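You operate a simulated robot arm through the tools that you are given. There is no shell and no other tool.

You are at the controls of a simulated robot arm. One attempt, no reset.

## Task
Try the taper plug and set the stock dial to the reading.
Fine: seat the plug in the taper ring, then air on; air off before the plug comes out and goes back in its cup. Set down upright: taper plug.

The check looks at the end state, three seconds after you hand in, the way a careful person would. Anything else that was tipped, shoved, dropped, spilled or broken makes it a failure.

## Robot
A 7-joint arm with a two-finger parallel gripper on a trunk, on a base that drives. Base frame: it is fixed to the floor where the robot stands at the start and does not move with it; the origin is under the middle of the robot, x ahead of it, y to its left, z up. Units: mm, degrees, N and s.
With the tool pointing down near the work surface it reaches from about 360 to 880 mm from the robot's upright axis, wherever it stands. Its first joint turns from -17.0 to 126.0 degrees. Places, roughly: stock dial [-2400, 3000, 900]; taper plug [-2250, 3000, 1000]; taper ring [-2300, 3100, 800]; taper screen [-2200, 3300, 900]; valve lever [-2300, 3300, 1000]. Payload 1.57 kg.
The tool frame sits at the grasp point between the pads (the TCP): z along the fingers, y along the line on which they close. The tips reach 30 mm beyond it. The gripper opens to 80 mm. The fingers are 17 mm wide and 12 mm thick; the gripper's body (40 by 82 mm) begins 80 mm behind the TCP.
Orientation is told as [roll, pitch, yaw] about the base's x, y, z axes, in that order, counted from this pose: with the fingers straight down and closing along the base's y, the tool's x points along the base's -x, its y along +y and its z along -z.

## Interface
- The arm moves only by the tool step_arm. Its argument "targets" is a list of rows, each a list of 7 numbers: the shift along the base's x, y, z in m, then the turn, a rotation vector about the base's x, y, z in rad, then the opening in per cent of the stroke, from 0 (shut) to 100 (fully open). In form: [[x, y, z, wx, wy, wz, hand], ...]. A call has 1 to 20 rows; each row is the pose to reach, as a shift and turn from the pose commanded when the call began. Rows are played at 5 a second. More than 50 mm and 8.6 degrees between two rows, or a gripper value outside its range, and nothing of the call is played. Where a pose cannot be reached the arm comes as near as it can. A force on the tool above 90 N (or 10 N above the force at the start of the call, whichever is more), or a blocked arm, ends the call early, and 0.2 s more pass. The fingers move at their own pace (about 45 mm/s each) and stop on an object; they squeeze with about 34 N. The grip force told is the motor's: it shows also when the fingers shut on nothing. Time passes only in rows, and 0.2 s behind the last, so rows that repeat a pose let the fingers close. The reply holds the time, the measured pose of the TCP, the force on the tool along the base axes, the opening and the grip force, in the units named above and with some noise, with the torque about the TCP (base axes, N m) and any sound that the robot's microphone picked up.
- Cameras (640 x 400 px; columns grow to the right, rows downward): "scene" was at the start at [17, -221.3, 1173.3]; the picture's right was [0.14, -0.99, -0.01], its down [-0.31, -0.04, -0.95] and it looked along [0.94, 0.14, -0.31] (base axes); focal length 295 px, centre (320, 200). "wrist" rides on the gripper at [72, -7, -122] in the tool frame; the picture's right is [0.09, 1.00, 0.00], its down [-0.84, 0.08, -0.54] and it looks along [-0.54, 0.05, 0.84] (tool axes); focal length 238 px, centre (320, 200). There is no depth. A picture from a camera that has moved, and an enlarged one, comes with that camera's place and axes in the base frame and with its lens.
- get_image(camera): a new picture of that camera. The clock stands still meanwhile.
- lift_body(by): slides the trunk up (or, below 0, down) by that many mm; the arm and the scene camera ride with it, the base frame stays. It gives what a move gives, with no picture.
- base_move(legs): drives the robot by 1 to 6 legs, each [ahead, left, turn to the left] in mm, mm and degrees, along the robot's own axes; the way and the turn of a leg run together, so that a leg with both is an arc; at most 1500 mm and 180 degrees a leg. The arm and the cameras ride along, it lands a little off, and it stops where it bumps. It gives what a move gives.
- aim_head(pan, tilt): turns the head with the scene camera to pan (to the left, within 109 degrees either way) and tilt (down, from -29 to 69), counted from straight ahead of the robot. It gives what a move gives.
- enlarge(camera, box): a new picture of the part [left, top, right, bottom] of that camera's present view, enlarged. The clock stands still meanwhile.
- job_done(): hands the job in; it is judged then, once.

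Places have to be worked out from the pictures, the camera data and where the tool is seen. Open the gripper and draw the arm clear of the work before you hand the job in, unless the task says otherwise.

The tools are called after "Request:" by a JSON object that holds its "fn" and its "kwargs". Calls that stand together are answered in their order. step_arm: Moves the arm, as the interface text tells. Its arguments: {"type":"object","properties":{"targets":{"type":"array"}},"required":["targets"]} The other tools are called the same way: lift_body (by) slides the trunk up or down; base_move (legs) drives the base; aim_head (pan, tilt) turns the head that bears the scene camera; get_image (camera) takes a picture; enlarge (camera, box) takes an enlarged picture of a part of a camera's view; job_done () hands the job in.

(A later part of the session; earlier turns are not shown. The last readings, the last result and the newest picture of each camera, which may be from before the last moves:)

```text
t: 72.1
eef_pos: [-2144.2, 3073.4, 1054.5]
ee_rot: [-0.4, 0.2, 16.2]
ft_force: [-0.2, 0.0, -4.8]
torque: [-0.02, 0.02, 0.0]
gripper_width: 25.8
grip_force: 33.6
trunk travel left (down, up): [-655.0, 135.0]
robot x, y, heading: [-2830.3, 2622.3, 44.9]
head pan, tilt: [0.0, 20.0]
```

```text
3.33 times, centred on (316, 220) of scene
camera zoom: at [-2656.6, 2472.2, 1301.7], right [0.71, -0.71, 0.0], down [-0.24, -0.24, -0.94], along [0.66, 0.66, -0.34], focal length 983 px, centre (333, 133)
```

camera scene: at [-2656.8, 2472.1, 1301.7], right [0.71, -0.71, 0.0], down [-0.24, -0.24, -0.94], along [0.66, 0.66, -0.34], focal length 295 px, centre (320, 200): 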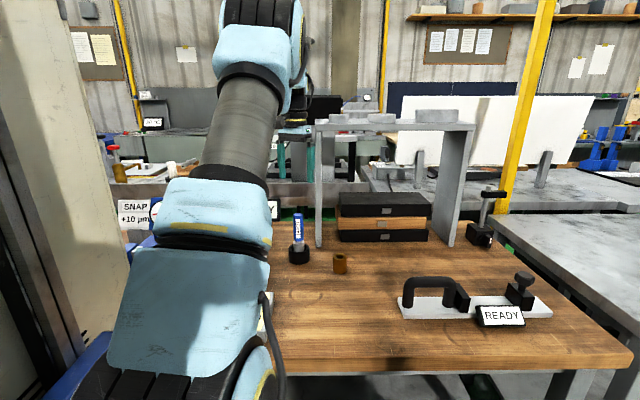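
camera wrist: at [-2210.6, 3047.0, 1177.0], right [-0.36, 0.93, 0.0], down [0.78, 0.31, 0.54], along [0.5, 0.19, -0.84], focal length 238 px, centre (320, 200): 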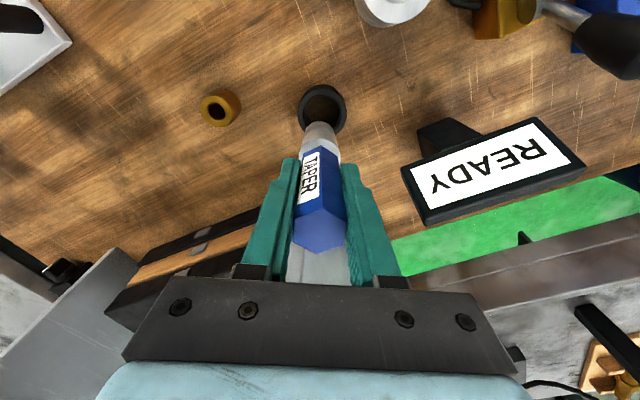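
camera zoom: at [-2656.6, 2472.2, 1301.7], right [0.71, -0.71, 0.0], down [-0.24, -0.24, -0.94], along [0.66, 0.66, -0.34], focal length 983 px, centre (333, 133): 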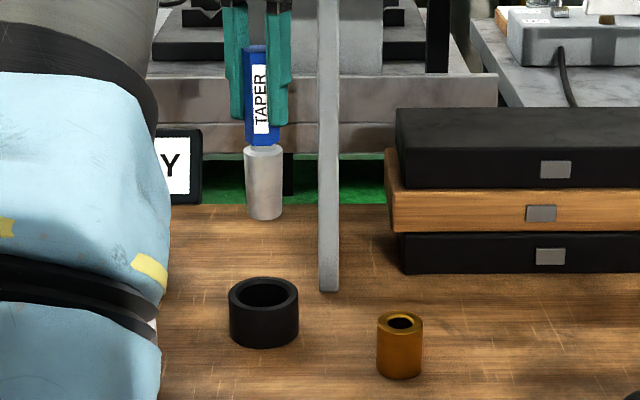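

The plug is free: its tapered body ends about 119 mm below the TCP. I carry it at this height across to above the ring, by about [-148, +18] mm.

Request:
{"fn": "step_arm", "kwargs": {"targets": [[-0.02, 0.0025, 0, 0, 0, 0, 0], [-0.05, 0.006, 0, 0, 0, 0, 0], [-0.085, 0.0105, 0, 0, 0, 0, 0], [-0.12, 0.015, 0, 0, 0, 0, 0], [-0.14, 0.0175, 0, 0, 0, 0, 0], [-0.148, 0.0185, 0, 0, 0, 0, 0], [-0.148, 0.0185, 0, 0, 0, 0, 0], [-0.148, 0.0185, 0, 0, 0, 0, 0]]}}

Request:
{"fn": "get_image", "kwargs": {"camera": "wrist"}}

Request:
{"fn": "enlarge", "kwargs": {"camera": "wrist", "box": [240, 50, 400, 150]}}

Request:
{"fn": "get_image", "kwargs": {"camera": "scene"}}

```text
t: 73.9
eef_pos: [-2293.0, 3088.7, 1055.7]
ee_rot: [-0.3, 0.2, 16.1]
ft_force: [-0.2, -0.4, -4.9]
torque: [0.0, 0.0, 0.03]
gripper_width: 26.0
grip_force: 33.6
trunk travel left (down, up): [-655.0, 135.0]
robot x, y, heading: [-2828.5, 2622.4, 44.9]
head pan, tilt: [0.0, 20.0]
```

```text
taken
camera wrist: at [-2359.2, 3063.2, 1177.9], right [-0.36, 0.93, 0.0], down [0.78, 0.31, 0.54], along [0.5, 0.19, -0.84], focal length 238 px, centre (320, 200)
```

wrist: 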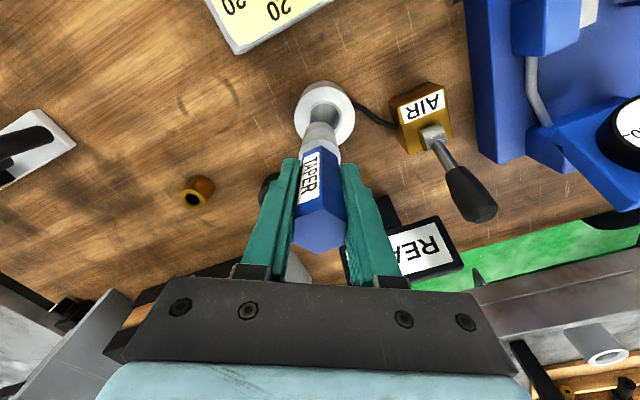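

```text
4.00 times, centred on (320, 100) of wrist
camera zoom: at [-2359.2, 3063.2, 1177.9], right [-0.36, 0.93, 0.0], down [0.78, 0.31, 0.54], along [0.5, 0.19, -0.84], focal length 953 px, centre (320, 600)
```

zoom: 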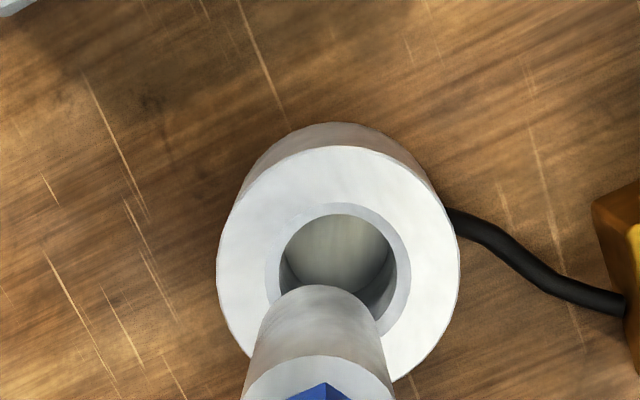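

```text
taken
camera scene: at [-2656.7, 2472.2, 1301.7], right [0.71, -0.71, 0.0], down [-0.24, -0.24, -0.94], along [0.66, 0.66, -0.34], focal length 295 px, centre (320, 200)
```

scene: 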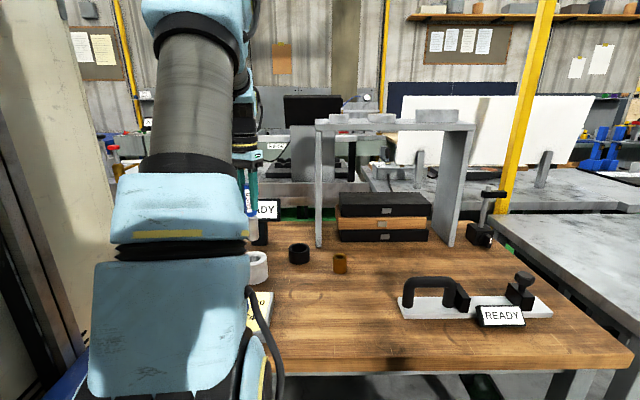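

The ring's bore centre appears about 5 mm to the tool's +y side of the plug axis, and nearly aligned fore-aft. I correct that and lower until the plug's end is just above the ring.

Request:
{"fn": "step_arm", "kwargs": {"targets": [[-0.0006, 0.0052, 0, 0, 0, 0, 0], [-0.0006, 0.0052, -0.02, 0, 0, 0, 0], [-0.0006, 0.0052, -0.04, 0, 0, 0, 0], [-0.0006, 0.0052, -0.05, 0, 0, 0, 0], [-0.0006, 0.0052, -0.05, 0, 0, 0, 0], [-0.0006, 0.0052, -0.05, 0, 0, 0, 0]]}}

Request:
{"fn": "get_image", "kwargs": {"camera": "wrist"}}

Request:
{"fn": "enlarge", "kwargs": {"camera": "wrist", "box": [240, 70, 400, 170]}}

Request:
{"fn": "enlarge", "kwargs": {"camera": "scene", "box": [224, 180, 352, 260]}}

```text
t: 75.3
eef_pos: [-2292.3, 3097.2, 1005.0]
ee_rot: [-0.3, 0.2, 16.1]
ft_force: [-0.5, -0.2, -4.9]
torque: [-0.04, 0.03, 0.0]
gripper_width: 26.0
grip_force: 33.9
trunk travel left (down, up): [-655.0, 135.0]
robot x, y, heading: [-2826.4, 2623.0, 45.0]
head pan, tilt: [0.0, 20.0]
```

```text
taken
camera wrist: at [-2359.7, 3070.9, 1127.3], right [-0.36, 0.93, 0.0], down [0.78, 0.31, 0.54], along [0.5, 0.19, -0.84], focal length 238 px, centre (320, 200)
```

wrist: 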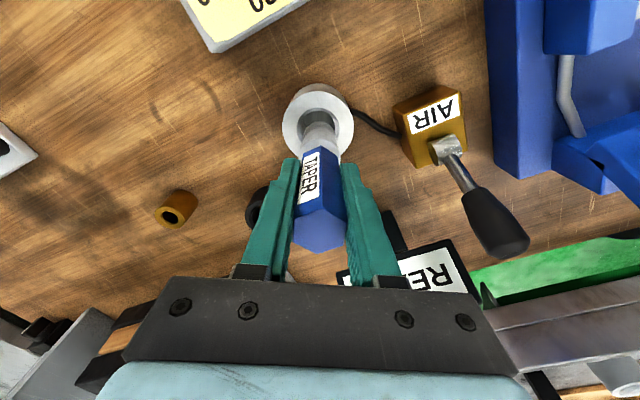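

```text
4.00 times, centred on (320, 120) of wrist
camera zoom: at [-2359.7, 3070.9, 1127.3], right [-0.36, 0.93, 0.0], down [0.78, 0.31, 0.54], along [0.5, 0.19, -0.84], focal length 953 px, centre (320, 520)
```

zoom: 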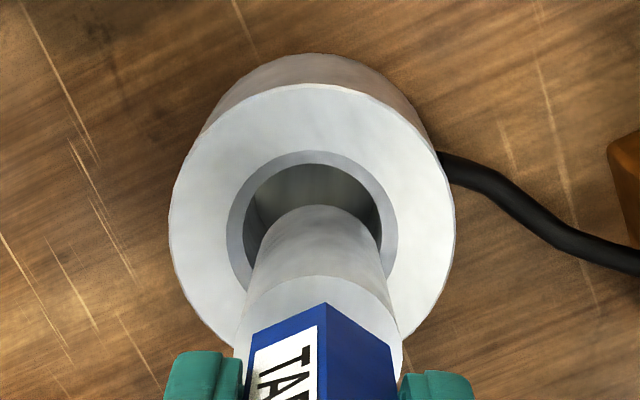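

```text
5.00 times, centred on (288, 220) of scene
camera zoom: at [-2656.7, 2472.2, 1301.7], right [0.71, -0.71, 0.0], down [-0.24, -0.24, -0.94], along [0.66, 0.66, -0.34], focal length 1474 px, centre (480, 100)
```

zoom: 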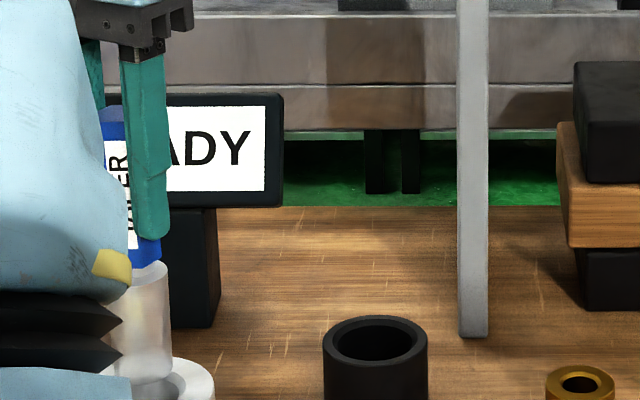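

Now the bore centre is about 2 mm to the -y side and well aligned fore-aft, and the bore has about 4 mm of clearance around the plug's small end. I correct and lower the first part into the bore.

Request:
{"fn": "step_arm", "kwargs": {"targets": [[0.0006, -0.0022, 0, 0, 0, 0, 0], [0.0006, -0.0022, -0.01, 0, 0, 0, 0], [0.0006, -0.0022, -0.02, 0, 0, 0, 0], [0.0006, -0.0022, -0.03, 0, 0, 0, 0], [0.0006, -0.0022, -0.03, 0, 0, 0, 0], [0.0006, -0.0022, -0.03, 0, 0, 0, 0], [0.0006, -0.0022, -0.03, 0, 0, 0, 0]]}}

Request:
{"fn": "enlarge", "kwargs": {"camera": "wrist", "box": [240, 70, 400, 170]}}

Request:
{"fn": "enlarge", "kwargs": {"camera": "scene", "box": [224, 210, 304, 260]}}

```text
t: 76.9
eef_pos: [-2291.7, 3095.0, 976.9]
ee_rot: [-0.3, 0.4, 16.0]
ft_force: [-7.0, 1.9, -6.4]
torque: [0.25, 0.76, 0.07]
gripper_width: 26.1
grip_force: 33.9
trunk travel left (down, up): [-655.0, 135.0]
robot x, y, heading: [-2827.7, 2623.9, 44.9]
head pan, tilt: [0.0, 20.0]
```

```text
4.00 times, centred on (320, 120) of wrist
camera zoom: at [-2359.1, 3068.2, 1097.4], right [-0.36, 0.93, 0.0], down [0.78, 0.31, 0.54], along [0.5, 0.19, -0.84], focal length 953 px, centre (320, 520)
```

zoom: 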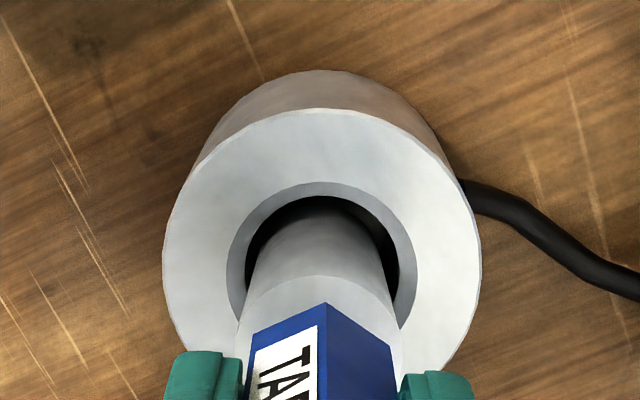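

```text
8.00 times, centred on (264, 235) of scene
camera zoom: at [-2656.9, 2472.4, 1301.7], right [0.71, -0.71, 0.0], down [-0.24, -0.24, -0.94], along [0.66, 0.66, -0.34], focal length 2358 px, centre (768, -80)
```

zoom: 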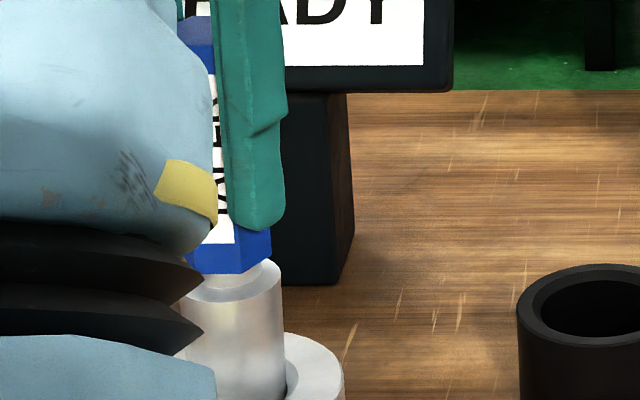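

A 7 N force in -x and the gap on the near side show the plug touching the far wall of the bore. I shift back about 2 mm and look again.

Request:
{"fn": "step_arm", "kwargs": {"targets": [[-0.001, 0.0, 0.002, 0, 0, 0, 0], [-0.0022, 0.0001, 0.002, 0, 0, 0, 0], [-0.0022, 0.0001, 0.0, 0, 0, 0, 0], [-0.0022, 0.0001, 0.0, 0, 0, 0, 0]]}}

Request:
{"fn": "enlarge", "kwargs": {"camera": "wrist", "box": [280, 95, 376, 155]}}

```text
t: 77.9
eef_pos: [-2293.9, 3094.3, 976.0]
ee_rot: [-0.3, 0.2, 16.0]
ft_force: [0.3, -0.2, -4.8]
torque: [-0.01, 0.03, 0.01]
gripper_width: 25.7
grip_force: 34.1
trunk travel left (down, up): [-655.0, 135.0]
robot x, y, heading: [-2826.4, 2620.6, 45.1]
head pan, tilt: [0.0, 20.0]
```

```text
6.67 times, centred on (328, 125) of wrist
camera zoom: at [-2361.0, 3068.0, 1097.5], right [-0.36, 0.93, 0.0], down [0.78, 0.31, 0.54], along [0.5, 0.19, -0.84], focal length 1589 px, centre (267, 700)
```

zoom: 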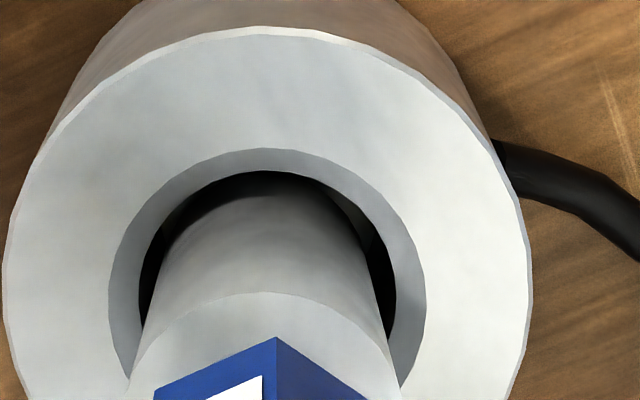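

The contact is gone. I nudge 0.7 mm toward +y and descend another 20 mm.

Request:
{"fn": "step_arm", "kwargs": {"targets": [[-0.0002, 0.0007, -0.004, 0, 0, 0, 0], [-0.0002, 0.0007, -0.008, 0, 0, 0, 0], [-0.0002, 0.0007, -0.012, 0, 0, 0, 0], [-0.0002, 0.0007, -0.016, 0, 0, 0, 0], [-0.0002, 0.0007, -0.02, 0, 0, 0, 0], [-0.0002, 0.0007, -0.02, 0, 0, 0, 0]]}}

Request:
{"fn": "enlarge", "kwargs": {"camera": "wrist", "box": [272, 95, 368, 155]}}

```text
t: 79.3
eef_pos: [-2293.6, 3094.6, 956.1]
ee_rot: [-0.3, 0.2, 16.1]
ft_force: [0.5, -0.3, -5.3]
torque: [0.03, 0.03, 0.02]
gripper_width: 25.7
grip_force: 34.3
trunk travel left (down, up): [-655.0, 135.0]
robot x, y, heading: [-2827.1, 2626.0, 45.0]
head pan, tilt: [0.0, 20.0]
```

```text
6.67 times, centred on (320, 125) of wrist
camera zoom: at [-2361.2, 3068.5, 1077.0], right [-0.36, 0.93, 0.0], down [0.78, 0.31, 0.54], along [0.5, 0.19, -0.84], focal length 1589 px, centre (320, 700)
```

zoom: 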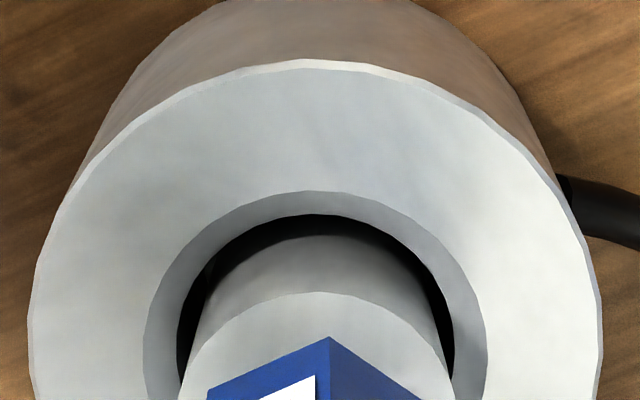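

Still free of contact, with the near gap a little larger than the sides. I shift back 0.8 mm and continue down 12 mm in small steps.

Request:
{"fn": "step_arm", "kwargs": {"targets": [[-0.0007, -0.0004, -0.003, 0, 0, 0, 0], [-0.0007, -0.0004, -0.006, 0, 0, 0, 0], [-0.0007, -0.0004, -0.009, 0, 0, 0, 0], [-0.0007, -0.0004, -0.012, 0, 0, 0, 0], [-0.0007, -0.0004, -0.012, 0, 0, 0, 0]]}}

Request:
{"fn": "enlarge", "kwargs": {"camera": "wrist", "box": [272, 95, 368, 155]}}

```text
t: 80.5
eef_pos: [-2295.8, 3094.3, 944.2]
ee_rot: [-0.3, 0.3, 16.1]
ft_force: [-1.4, -1.9, 3.6]
torque: [-0.1, 0.2, 0.0]
gripper_width: 25.7
grip_force: 33.8
trunk travel left (down, up): [-655.0, 135.0]
robot x, y, heading: [-2828.6, 2629.8, 45.0]
head pan, tilt: [0.0, 20.0]
```

```text
6.67 times, centred on (320, 125) of wrist
camera zoom: at [-2362.2, 3068.1, 1066.1], right [-0.36, 0.93, 0.0], down [0.78, 0.31, 0.54], along [0.5, 0.19, -0.84], focal length 1589 px, centre (320, 700)
```

zoom: 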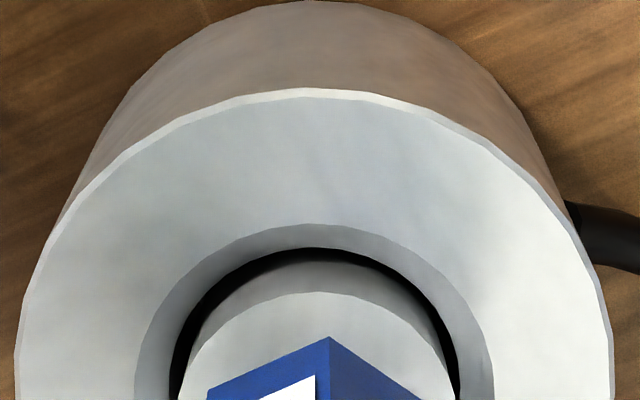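

The vertical force has risen by about 8 N, so the plug is landing on something. I press a further 2 mm gently to tell seating from an edge contact.

Request:
{"fn": "step_arm", "kwargs": {"targets": [[0, 0, -0.001, 0, 0, 0, 0], [0, 0, -0.002, 0, 0, 0, 0], [0, 0, -0.002, 0, 0, 0, 0]]}}

```text
t: 81.3
eef_pos: [-2295.1, 3095.0, 943.2]
ee_rot: [-0.3, 0.0, 16.1]
ft_force: [-1.6, -5.2, 27.0]
torque: [-0.26, 0.03, 0.01]
gripper_width: 26.1
grip_force: 33.7
trunk travel left (down, up): [-655.0, 135.0]
robot x, y, heading: [-2830.7, 2626.5, 45.0]
head pan, tilt: [0.0, 20.0]
```

The force climbs stiffly to about 32 N net over 2 mm, consistent with the taper seating. I relieve the lateral force a little by moving toward -y and then check the view.

Request:
{"fn": "step_arm", "kwargs": {"targets": [[-0.0002, -0.0006, 0.0005, 0, 0, 0, 0], [-0.0003, -0.001, 0, 0, 0, 0, 0], [-0.0003, -0.001, 0, 0, 0, 0, 0], [-0.0003, -0.001, 0, 0, 0, 0, 0]]}}

Request:
{"fn": "enlarge", "kwargs": {"camera": "wrist", "box": [272, 95, 368, 155]}}

Request:
{"fn": "enlarge", "kwargs": {"camera": "scene", "box": [224, 200, 304, 250]}}

```text
t: 82.3
eef_pos: [-2296.1, 3095.2, 942.1]
ee_rot: [-0.2, 0.1, 16.1]
ft_force: [3.9, 0.7, 26.3]
torque: [0.34, -0.27, 0.03]
gripper_width: 26.0
grip_force: 34.1
trunk travel left (down, up): [-655.0, 135.0]
robot x, y, heading: [-2829.9, 2620.6, 45.0]
head pan, tilt: [0.0, 20.0]
```

```text
6.67 times, centred on (320, 125) of wrist
camera zoom: at [-2362.7, 3067.6, 1063.9], right [-0.36, 0.93, 0.0], down [0.78, 0.31, 0.54], along [0.5, 0.19, -0.84], focal length 1589 px, centre (320, 700)
```

zoom: 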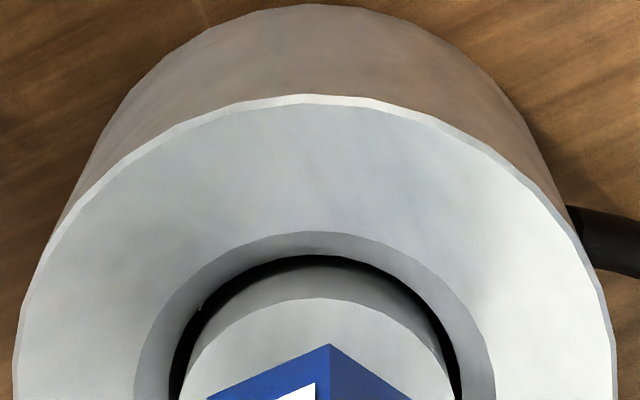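

```text
8.00 times, centred on (264, 225) of scene
camera zoom: at [-2657.3, 2471.6, 1301.8], right [0.71, -0.71, 0.0], down [-0.24, -0.24, -0.94], along [0.66, 0.67, -0.34], focal length 2358 px, centre (768, 0)
```

zoom: 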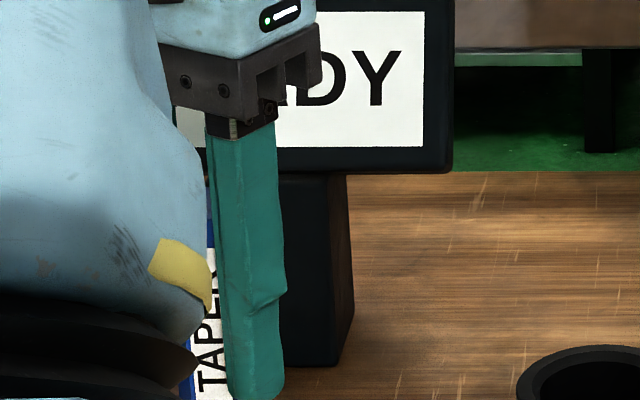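

The gap around the plug looks even and it holds 30 N, so it is seated. I ease the push off and open the gripper.

Request:
{"fn": "step_arm", "kwargs": {"targets": [[0.0002, 0, 0.001, 0, 0, 0, 0], [0.0002, 0, 0.0012, 0, 0, 0, 0], [0.0002, 0, 0.0012, 0, 0, 0, 50], [0.0002, 0, 0.0012, 0, 0, 0, 80], [0.0002, 0, 0.0012, 0, 0, 0, 80], [0.0002, 0, 0.0012, 0, 0, 0, 80], [0.0002, 0, 0.0012, 0, 0, 0, 80]]}}

Request:
{"fn": "get_image", "kwargs": {"camera": "wrist"}}

Request:
{"fn": "enlarge", "kwargs": {"camera": "wrist", "box": [272, 95, 368, 155]}}

```text
t: 83.9
eef_pos: [-2295.7, 3093.9, 942.7]
ee_rot: [-0.2, 0.3, 16.2]
ft_force: [-0.2, -0.4, 0.2]
torque: [-0.01, -0.03, 0.04]
gripper_width: 64.0
grip_force: 0.1
trunk travel left (down, up): [-655.0, 135.0]
robot x, y, heading: [-2829.6, 2624.9, 45.3]
head pan, tilt: [0.0, 20.0]
```

```text
taken
camera wrist: at [-2362.2, 3067.5, 1064.2], right [-0.36, 0.93, 0.0], down [0.78, 0.31, 0.54], along [0.5, 0.19, -0.84], focal length 238 px, centre (320, 200)
```

wrist: 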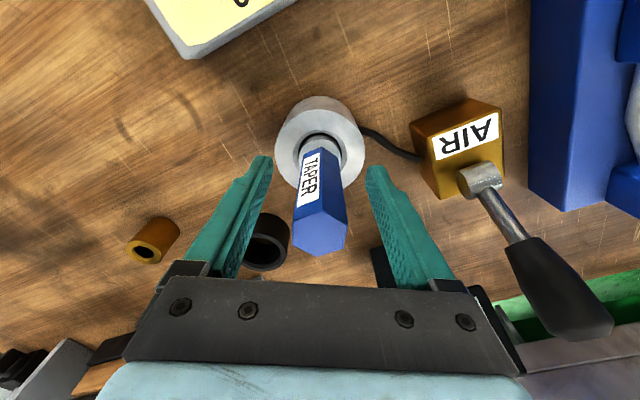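

```text
6.67 times, centred on (320, 125) of wrist
camera zoom: at [-2362.2, 3067.5, 1064.2], right [-0.36, 0.93, 0.0], down [0.78, 0.31, 0.54], along [0.5, 0.19, -0.84], focal length 1589 px, centre (320, 700)
```

zoom: 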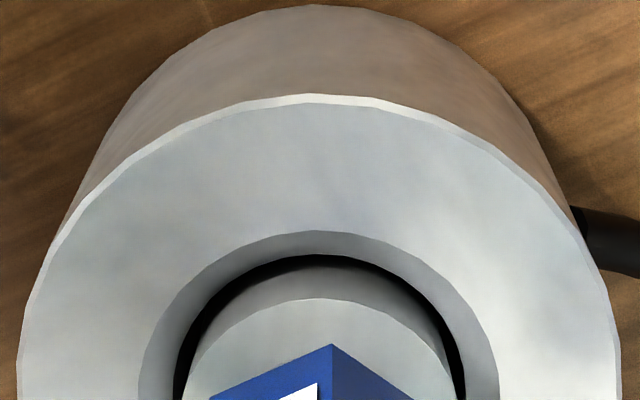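

The plug stands upright in the ring on its own. I retreat straight up clear of it and view the lever from above.

Request:
{"fn": "step_arm", "kwargs": {"targets": [[0, 0, 0.02, 0, 0, 0, 85], [0, 0, 0.05, 0, 0, 0, 90], [0, 0, 0.09, 0, 0, 0, 90], [0, 0, 0.135, 0, 0, 0, 90], [0, 0, 0.135, 0, 0, 0, 90]]}}

Request:
{"fn": "get_image", "kwargs": {"camera": "wrist"}}

Request:
{"fn": "get_image", "kwargs": {"camera": "scene"}}

```text
t: 85.1
eef_pos: [-2295.8, 3092.3, 1076.7]
ee_rot: [-0.4, 0.3, 16.1]
ft_force: [0.4, 0.1, -0.1]
torque: [-0.05, 0.02, -0.02]
gripper_width: 72.1
grip_force: 0.0
trunk travel left (down, up): [-655.0, 135.0]
robot x, y, heading: [-2827.4, 2624.7, 45.0]
head pan, tilt: [0.0, 20.0]
```

```text
taken
camera wrist: at [-2362.3, 3066.4, 1198.5], right [-0.36, 0.93, 0.0], down [0.78, 0.31, 0.54], along [0.5, 0.19, -0.84], focal length 238 px, centre (320, 200)
```

wrist: 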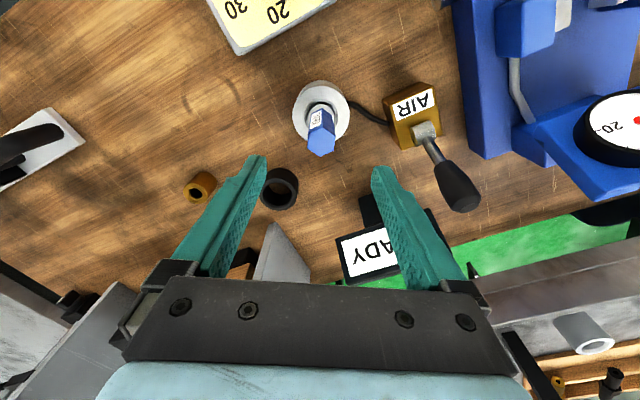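

```text
taken
camera scene: at [-2656.8, 2472.2, 1301.7], right [0.71, -0.71, 0.0], down [-0.24, -0.24, -0.94], along [0.66, 0.66, -0.34], focal length 295 px, centre (320, 200)
```

scene: 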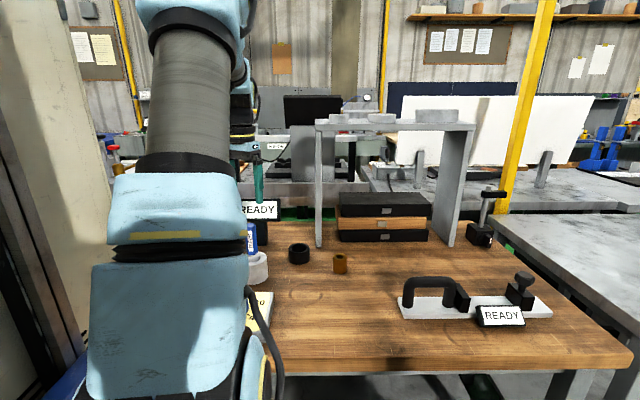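

The lever hub sits at about [-2326, 3224, 897] and its knob tip at [-2289, 3265, 984], so it leans about 33° away from the robot. I enlarge the box to look for markings.

Request:
{"fn": "enlarge", "kwargs": {"camera": "wrist", "box": [360, 60, 520, 160]}}

Request:
{"fn": "enlarge", "kwargs": {"camera": "wrist", "box": [376, 130, 504, 210]}}

```text
4.00 times, centred on (440, 110) of wrist
camera zoom: at [-2362.3, 3066.4, 1198.5], right [-0.36, 0.93, 0.0], down [0.78, 0.31, 0.54], along [0.5, 0.19, -0.84], focal length 953 px, centre (-160, 560)
```

zoom: 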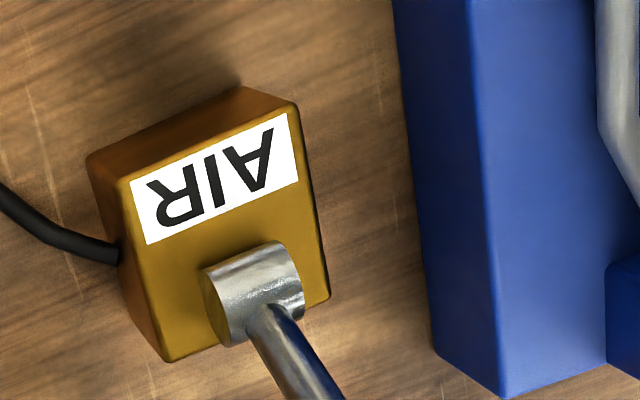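

```text
5.00 times, centred on (440, 170) of wrist
camera zoom: at [-2362.3, 3066.4, 1198.5], right [-0.36, 0.93, 0.0], down [0.78, 0.31, 0.54], along [0.5, 0.19, -0.84], focal length 1192 px, centre (-280, 350)
```

zoom: 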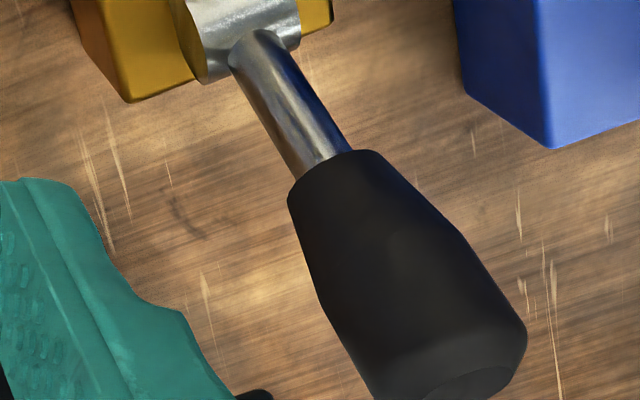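

The hub axis is lateral, so the lever swings fore-aft. I move above the knob with yaw about 45° so the fingers straddle it sideways.

Request:
{"fn": "step_arm", "kwargs": {"targets": [[0, 0.03, 0, 0, 0, 0.08, 90], [0, 0.06, 0, 0, 0, 0.17, 90], [0, 0.09, 0, 0, 0, 0.26, 90], [0, 0.12, 0, 0, 0, 0.35, 90], [-0.001, 0.145, 0, 0, 0, 0.44, 90], [-0.0017, 0.162, 0, 0, 0, 0.51, 90], [-0.0017, 0.162, 0, 0, 0, 0.51, 90], [-0.0017, 0.162, 0, 0, 0, 0.51, 90]]}}

Request:
{"fn": "get_image", "kwargs": {"camera": "wrist"}}

Request:
{"fn": "enlarge", "kwargs": {"camera": "wrist", "box": [240, 80, 400, 180]}}

```text
t: 86.9
eef_pos: [-2296.0, 3257.4, 1078.0]
ee_rot: [-0.3, 0.2, 45.3]
ft_force: [-0.5, -0.4, 0.6]
torque: [0.05, -0.02, -0.03]
gripper_width: 72.4
grip_force: 0.1
trunk travel left (down, up): [-655.0, 135.0]
robot x, y, heading: [-2825.1, 2627.1, 45.1]
head pan, tilt: [0.0, 20.0]
```

```text
taken
camera wrist: at [-2342.3, 3201.5, 1199.1], right [-0.77, 0.63, 0.0], down [0.53, 0.65, 0.54], along [0.34, 0.41, -0.84], focal length 238 px, centre (320, 200)
```

wrist: 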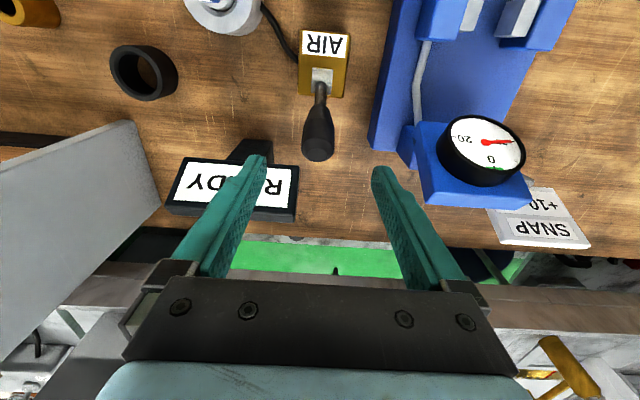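

```text
4.00 times, centred on (320, 130) of wrist
camera zoom: at [-2342.3, 3201.5, 1199.1], right [-0.77, 0.63, 0.0], down [0.53, 0.65, 0.54], along [0.34, 0.41, -0.84], focal length 953 px, centre (320, 480)
```

zoom: 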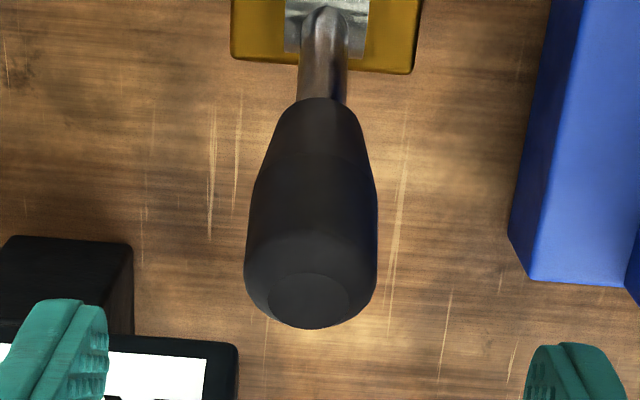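

The knob is centred laterally within 1.5 mm and lies where expected fore-aft. I narrow the opening, correct, and descend so the pads flank the knob.

Request:
{"fn": "step_arm", "kwargs": {"targets": [[0.001, -0.001, -0.03, 0, 0, 0, 75], [0.001, -0.001, -0.06, 0, 0, 0, 75], [0.001, -0.001, -0.09, 0, 0, 0, 75], [0.001, -0.001, -0.115, 0, 0, 0, 75], [0.001, -0.001, -0.115, 0, 0, 0, 75]]}}

Request:
{"fn": "get_image", "kwargs": {"camera": "wrist"}}

```text
t: 88.1
eef_pos: [-2296.0, 3255.9, 961.6]
ee_rot: [-0.3, 0.1, 45.3]
ft_force: [0.1, 0.2, 0.8]
torque: [-0.01, 0.03, 0.0]
gripper_width: 59.9
grip_force: 0.1
trunk travel left (down, up): [-655.0, 135.0]
robot x, y, heading: [-2829.1, 2623.6, 45.1]
head pan, tilt: [0.0, 20.0]
```

```text
taken
camera wrist: at [-2341.2, 3199.9, 1085.1], right [-0.77, 0.64, 0.0], down [0.53, 0.65, 0.54], along [0.35, 0.41, -0.84], focal length 238 px, centre (320, 200)
```

wrist: 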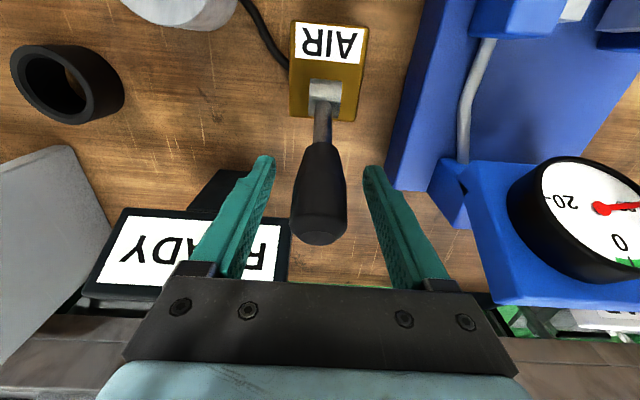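

The knob is squarely between the pads. I close on it.

Request:
{"fn": "step_arm", "kwargs": {"targets": [[0, 0, 0, 0, 0, 0, 30], [0, 0, 0, 0, 0, 0, 30], [0, 0, 0, 0, 0, 0, 30], [0, 0, 0, 0, 0, 0, 30], [0, 0, 0, 0, 0, 0, 30]]}}

```text
t: 89.3
eef_pos: [-2295.6, 3256.4, 963.2]
ee_rot: [-0.3, 0.2, 45.1]
ft_force: [-0.2, -1.0, -0.7]
torque: [0.47, 0.49, -0.36]
gripper_width: 28.6
grip_force: 38.8
trunk travel left (down, up): [-655.0, 135.0]
robot x, y, heading: [-2833.0, 2624.4, 44.9]
head pan, tilt: [0.0, 20.0]
```

Gripped at 28.6 mm. I pull the knob along its arc toward the robot to about upright and watch the forces and sound.

Request:
{"fn": "step_arm", "kwargs": {"targets": [[-0.0035, -0.0035, 0.002, 0, 0, 0, 30], [-0.007, -0.007, 0.0055, 0, 0, 0, 30], [-0.014, -0.014, 0.0096, 0, 0, 0, 30], [-0.0215, -0.0215, 0.0122, 0, 0, 0, 30], [-0.029, -0.029, 0.0134, 0, 0, 0, 30]]}}

```text
t: 90.5
eef_pos: [-2326.1, 3224.2, 977.8]
ee_rot: [-0.3, 0.4, 45.4]
ft_force: [1.1, -5.2, 1.2]
torque: [-0.22, 0.09, -0.02]
gripper_width: 28.6
grip_force: 6.9
trunk travel left (down, up): [-655.0, 135.0]
robot x, y, heading: [-2827.9, 2624.1, 45.0]
head pan, tilt: [0.0, 20.0]
```

The lever follows with little force. I continue the arc past upright toward the robot side.

Request:
{"fn": "step_arm", "kwargs": {"targets": [[-0.0077, -0.0077, -0.0004, 0, 0, 0, 20], [-0.0153, -0.0153, -0.0023, 0, 0, 0, 20], [-0.0226, -0.0226, -0.0057, 0, 0, 0, 20], [-0.0295, -0.0295, -0.0104, 0, 0, 0, 20], [-0.0295, -0.0295, -0.0104, 0, 0, 0, 20]]}}

Request:
{"fn": "get_image", "kwargs": {"camera": "wrist"}}

Request:
{"fn": "enlarge", "kwargs": {"camera": "scene", "box": [200, 160, 328, 240]}}

```text
t: 91.7
eef_pos: [-2355.8, 3195.6, 965.8]
ee_rot: [-0.4, 0.2, 45.3]
ft_force: [0.5, 0.1, 0.2]
torque: [0.0, 0.01, -0.02]
gripper_width: 16.0
grip_force: 0.0
trunk travel left (down, up): [-655.0, 135.0]
robot x, y, heading: [-2828.3, 2623.7, 45.0]
head pan, tilt: [0.0, 20.0]
```

```text
taken
camera wrist: at [-2401.0, 3140.2, 1087.9], right [-0.77, 0.64, 0.0], down [0.53, 0.65, 0.54], along [0.34, 0.41, -0.84], focal length 238 px, centre (320, 200)
```

wrist: 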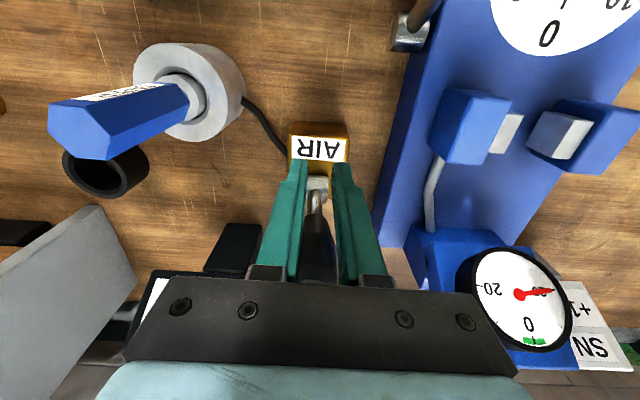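

```text
5.00 times, centred on (264, 200) of scene
camera zoom: at [-2656.8, 2472.2, 1301.7], right [0.71, -0.71, 0.0], down [-0.24, -0.24, -0.94], along [0.66, 0.66, -0.34], focal length 1474 px, centre (600, 200)
```

zoom: 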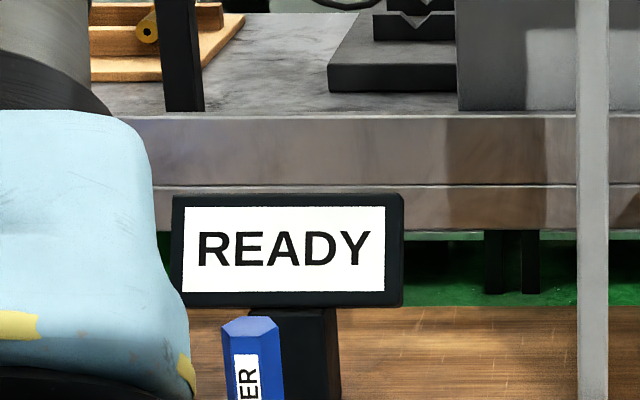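

The lever slipped out of the loosened grip and the screen still reads READY. I open, draw back and rise to see where the lever stands.

Request:
{"fn": "step_arm", "kwargs": {"targets": [[-0.003, -0.003, 0, 0, 0, 0, 50], [-0.012, -0.012, 0.0, 0, 0, 0, 75], [-0.018, -0.018, 0.02, 0, 0, 0, 75], [-0.018, -0.018, 0.06, 0, 0, 0, 75], [-0.018, -0.018, 0.1, 0, 0, 0, 75], [-0.0, -0.0, 0.12, 0, 0, 0, 75], [0.0, 0.0, 0.12, 0, 0, 0, 75]]}}

Request:
{"fn": "get_image", "kwargs": {"camera": "wrist"}}

```text
t: 93.3
eef_pos: [-2354.5, 3196.1, 1086.0]
ee_rot: [-0.3, 0.2, 45.3]
ft_force: [-0.4, -0.1, -0.5]
torque: [0.02, -0.02, 0.01]
gripper_width: 59.9
grip_force: 0.1
trunk travel left (down, up): [-655.0, 135.0]
robot x, y, heading: [-2828.8, 2628.2, 44.9]
head pan, tilt: [0.0, 20.0]
```

```text
taken
camera wrist: at [-2399.6, 3140.6, 1208.3], right [-0.77, 0.64, 0.0], down [0.53, 0.65, 0.54], along [0.34, 0.41, -0.84], focal length 238 px, centre (320, 200)
```

wrist: 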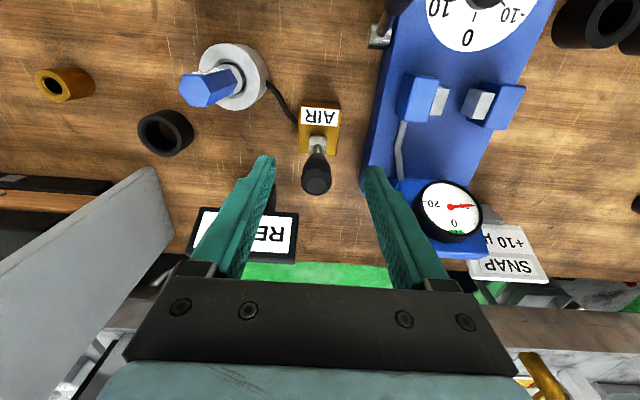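

The lever now stands about upright. A more robust way is to pull it with closed fingers from its far side, so I move over it and come down about 38 mm beyond it.

Request:
{"fn": "step_arm", "kwargs": {"targets": [[0.015, 0.015, 0, 0, 0, 0, 40], [0.035, 0.035, 0, 0, 0, 0, 0], [0.055, 0.055, 0, 0, 0, 0, 0], [0.055, 0.055, 0, 0, 0, 0, 0], [0.055, 0.055, -0.03, 0, 0, 0, 0], [0.055, 0.055, -0.06, 0, 0, 0, 0], [0.055, 0.055, -0.09, 0, 0, 0, 0], [0.055, 0.055, -0.112, 0, 0, 0, 0], [0.055, 0.055, -0.112, 0, 0, 0, 0]]}}

Request:
{"fn": "get_image", "kwargs": {"camera": "wrist"}}

```text
t: 95.3
eef_pos: [-2300.0, 3251.0, 974.3]
ee_rot: [-0.3, 0.3, 45.3]
ft_force: [-0.4, 0.5, -0.8]
torque: [0.0, 0.02, -0.01]
gripper_width: 0.1
grip_force: 20.9
trunk travel left (down, up): [-655.0, 135.0]
robot x, y, heading: [-2826.0, 2625.0, 44.9]
head pan, tilt: [0.0, 20.0]
```

```text
taken
camera wrist: at [-2345.4, 3194.7, 1095.7], right [-0.77, 0.64, 0.0], down [0.53, 0.65, 0.54], along [0.35, 0.41, -0.84], focal length 238 px, centre (320, 200)
```

wrist: 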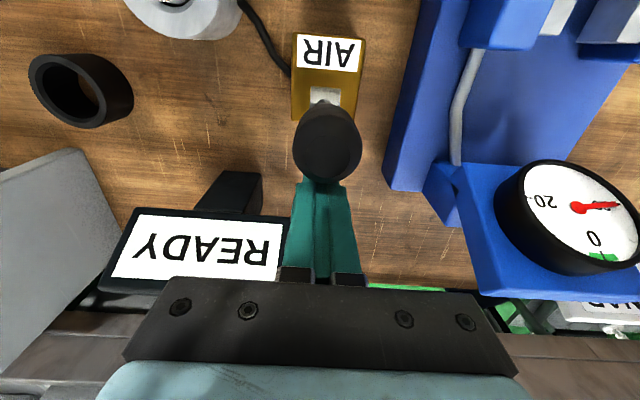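

The closed fingers are behind the knob. I pull it back toward the robot in small rows.

Request:
{"fn": "step_arm", "kwargs": {"targets": [[-0.006, -0.006, 0, 0, 0, 0, 0], [-0.012, -0.012, 0, 0, 0, 0, 0], [-0.017, -0.017, -0.001, 0, 0, 0, 0], [-0.022, -0.022, -0.002, 0, 0, 0, 0], [-0.027, -0.027, -0.004, 0, 0, 0, 0]]}}

Request:
{"fn": "get_image", "kwargs": {"camera": "wrist"}}

```text
t: 96.5
eef_pos: [-2324.5, 3226.1, 971.7]
ee_rot: [-0.2, -0.3, 45.1]
ft_force: [12.8, 18.7, 0.2]
torque: [0.56, -0.42, 0.0]
gripper_width: 0.2
grip_force: 21.7
trunk travel left (down, up): [-655.0, 135.0]
robot x, y, heading: [-2826.6, 2627.4, 44.7]
head pan, tilt: [0.0, 20.0]
```

```text
taken
camera wrist: at [-2371.3, 3169.4, 1092.3], right [-0.77, 0.64, 0.0], down [0.53, 0.65, 0.55], along [0.35, 0.42, -0.84], focal length 238 px, centre (320, 200)
```

wrist: 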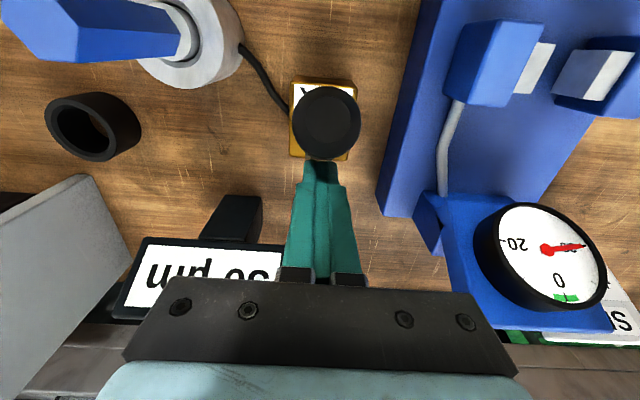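

The screen has changed and shows a value, and a 22 N force suggests the lever has reached its stop. I read the screen with the scene camera.

Request:
{"fn": "enlarge", "kwargs": {"camera": "scene", "box": [200, 160, 328, 240]}}

Request:
{"fn": "enlarge", "kwargs": {"camera": "wrist", "box": [100, 220, 300, 330]}}

```text
5.00 times, centred on (264, 200) of scene
camera zoom: at [-2656.1, 2473.0, 1301.8], right [0.71, -0.71, 0.0], down [-0.24, -0.24, -0.94], along [0.66, 0.66, -0.34], focal length 1474 px, centre (600, 200)
```

zoom: 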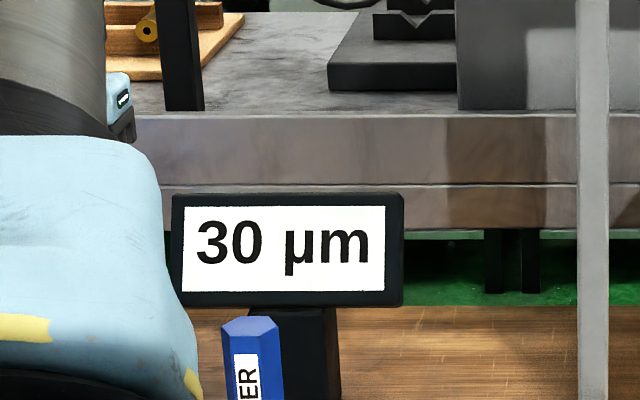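

```text
3.20 times, centred on (200, 275) of wrist
camera zoom: at [-2371.3, 3169.4, 1092.3], right [-0.77, 0.64, 0.0], down [0.53, 0.65, 0.55], along [0.35, 0.42, -0.84], focal length 763 px, centre (704, -40)
```

zoom: 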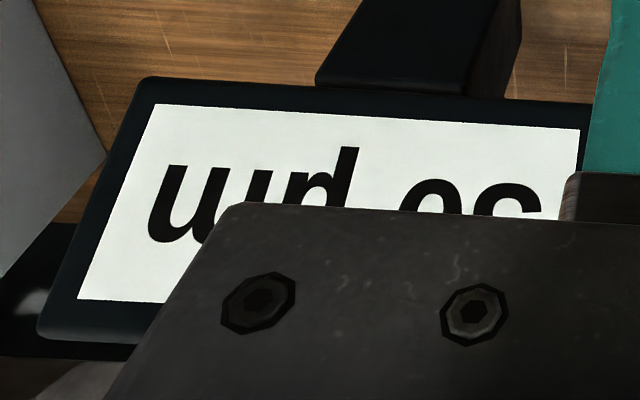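

The reading is 30 µm with the air on. I ease off the lever and wait a couple of seconds to see whether the reading holds.

Request:
{"fn": "step_arm", "kwargs": {"targets": [[0.004, 0.004, 0, 0, 0, 0, 0], [0.01, 0.01, 0, 0, 0, 0, 0], [0.01, 0.01, 0, 0, 0, 0, 0], [0.01, 0.01, 0, 0, 0, 0, 0], [0.01, 0.01, 0, 0, 0, 0, 0], [0.01, 0.01, 0, 0, 0, 0, 0], [0.01, 0.01, 0, 0, 0, 0, 0], [0.01, 0.01, 0, 0, 0, 0, 0], [0.01, 0.01, 0, 0, 0, 0, 0], [0.01, 0.01, 0, 0, 0, 0, 0], [0.01, 0.01, 0, 0, 0, 0, 0], [0.01, 0.01, 0, 0, 0, 0, 0]]}}

Request:
{"fn": "enlarge", "kwargs": {"camera": "scene", "box": [200, 160, 328, 240]}}

Request:
{"fn": "get_image", "kwargs": {"camera": "wrist"}}

```text
t: 99.1
eef_pos: [-2316.5, 3232.9, 970.4]
ee_rot: [-0.4, 0.2, 45.3]
ft_force: [0.4, -0.8, -0.7]
torque: [-0.02, 0.02, -0.03]
gripper_width: 0.0
grip_force: 21.5
trunk travel left (down, up): [-655.0, 135.0]
robot x, y, heading: [-2825.6, 2623.7, 45.1]
head pan, tilt: [0.0, 20.0]
```

```text
5.00 times, centred on (264, 200) of scene
camera zoom: at [-2656.8, 2472.1, 1301.7], right [0.71, -0.71, 0.0], down [-0.24, -0.24, -0.94], along [0.66, 0.66, -0.34], focal length 1474 px, centre (600, 200)
```

zoom: 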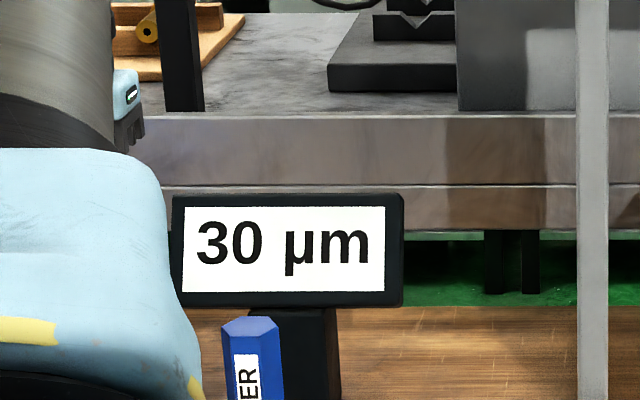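

```text
taken
camera wrist: at [-2362.0, 3177.6, 1092.0], right [-0.77, 0.64, 0.0], down [0.53, 0.65, 0.54], along [0.34, 0.41, -0.84], focal length 238 px, centre (320, 200)
```

wrist: 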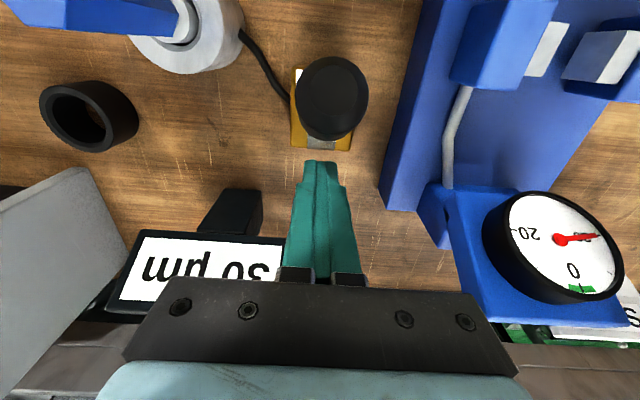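

The reading holds at 30 µm and the lever rests toward the robot. Next comes air off: I rise, pass over the lever to its robot side and look.

Request:
{"fn": "step_arm", "kwargs": {"targets": [[0.002, 0.002, 0.03, 0, 0, 0, 0], [0.002, 0.002, 0.07, 0, 0, 0, 0], [0.0, 0.0, 0.11, 0, 0, 0, 0], [-0.025, -0.025, 0.115, 0, 0, 0, 0], [-0.05, -0.05, 0.115, 0, 0, 0, 0], [-0.0686, -0.0686, 0.115, 0, 0, 0, 0], [-0.0686, -0.0686, 0.115, 0, 0, 0, 0], [-0.0686, -0.0686, 0.115, 0, 0, 0, 0]]}}

Request:
{"fn": "get_image", "kwargs": {"camera": "wrist"}}

```text
t: 100.9
eef_pos: [-2385.0, 3165.8, 1084.9]
ee_rot: [-0.4, 0.3, 45.3]
ft_force: [0.4, 1.1, -1.1]
torque: [-0.03, -0.01, 0.0]
gripper_width: 0.2
grip_force: 20.9
trunk travel left (down, up): [-655.0, 135.0]
robot x, y, heading: [-2827.1, 2625.5, 44.9]
head pan, tilt: [0.0, 20.0]
```

```text
taken
camera wrist: at [-2431.8, 3109.6, 1207.0], right [-0.77, 0.64, 0.0], down [0.53, 0.65, 0.54], along [0.34, 0.41, -0.84], focal length 238 px, centre (320, 200)
```

wrist: 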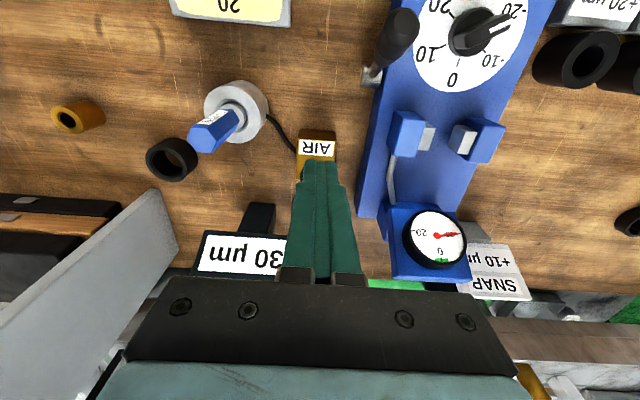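

The lever is hidden behind the fingers at about 26° toward the robot, and the TCP sits clear on its near side. I descend there and then push it away to the off position.

Request:
{"fn": "step_arm", "kwargs": {"targets": [[-0.003, -0.003, -0.03, 0, 0, 0, 0], [-0.003, -0.003, -0.06, 0, 0, 0, 0], [-0.003, -0.003, -0.09, 0, 0, 0, 0], [-0.003, -0.003, -0.115, 0, 0, 0, 0], [-0.003, -0.003, -0.115, 0, 0, 0, 0]]}}

Request:
{"fn": "get_image", "kwargs": {"camera": "wrist"}}

```text
t: 102.1
eef_pos: [-2389.3, 3161.5, 969.8]
ee_rot: [-0.2, 0.1, 45.4]
ft_force: [-1.1, 1.0, 0.2]
torque: [0.02, -0.03, 0.01]
gripper_width: 0.0
grip_force: 21.2
trunk travel left (down, up): [-655.0, 135.0]
robot x, y, heading: [-2827.0, 2623.6, 45.2]
head pan, tilt: [0.0, 20.0]
```

```text
taken
camera wrist: at [-2434.6, 3105.4, 1090.7], right [-0.77, 0.64, 0.0], down [0.53, 0.65, 0.54], along [0.35, 0.41, -0.84], focal length 238 px, centre (320, 200)
```

wrist: 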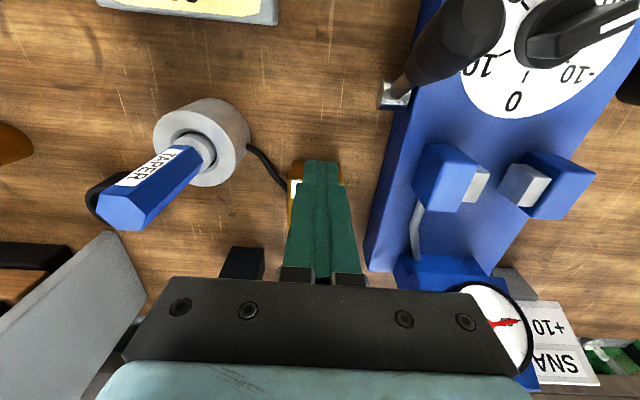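

Clear, with no contact. I push the lever ahead in rows of about 9 mm.

Request:
{"fn": "step_arm", "kwargs": {"targets": [[0.0064, 0.0064, 0, 0, 0, 0, 0], [0.0128, 0.0128, 0, 0, 0, 0, 0], [0.0192, 0.0192, 0, 0, 0, 0, 0], [0.0256, 0.0256, 0, 0, 0, 0, 0], [0.032, 0.032, 0, 0, 0, 0, 0], [0.0384, 0.0384, 0, 0, 0, 0, 0], [0.0448, 0.0448, 0, 0, 0, 0, 0], [0.0512, 0.0512, 0, 0, 0, 0, 0]]}}

Request:
{"fn": "get_image", "kwargs": {"camera": "wrist"}}

Request:
{"fn": "enlarge", "kwargs": {"camera": "scene", "box": [200, 160, 328, 240]}}

```text
t: 103.9
eef_pos: [-2336.1, 3213.9, 970.4]
ee_rot: [-0.3, 0.2, 45.3]
ft_force: [0.0, -0.3, 0.4]
torque: [0.01, 0.0, 0.02]
gripper_width: 0.0
grip_force: 21.5
trunk travel left (down, up): [-655.0, 135.0]
robot x, y, heading: [-2829.4, 2624.0, 45.1]
head pan, tilt: [0.0, 20.0]
```

```text
taken
camera wrist: at [-2382.1, 3158.4, 1092.0], right [-0.77, 0.64, 0.0], down [0.53, 0.65, 0.54], along [0.35, 0.41, -0.84], focal length 238 px, centre (320, 200)
```

wrist: 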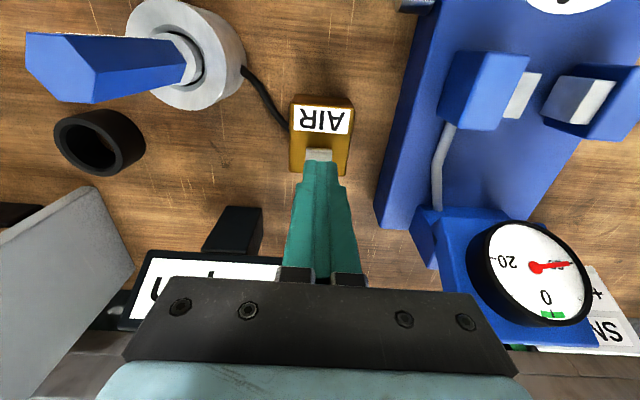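

```text
5.00 times, centred on (264, 200) of scene
camera zoom: at [-2656.9, 2472.1, 1301.7], right [0.71, -0.71, 0.0], down [-0.24, -0.24, -0.94], along [0.66, 0.66, -0.34], focal length 1474 px, centre (600, 200)
```

zoom: 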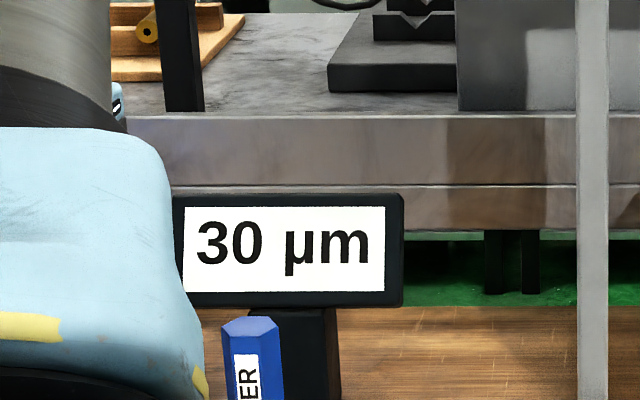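

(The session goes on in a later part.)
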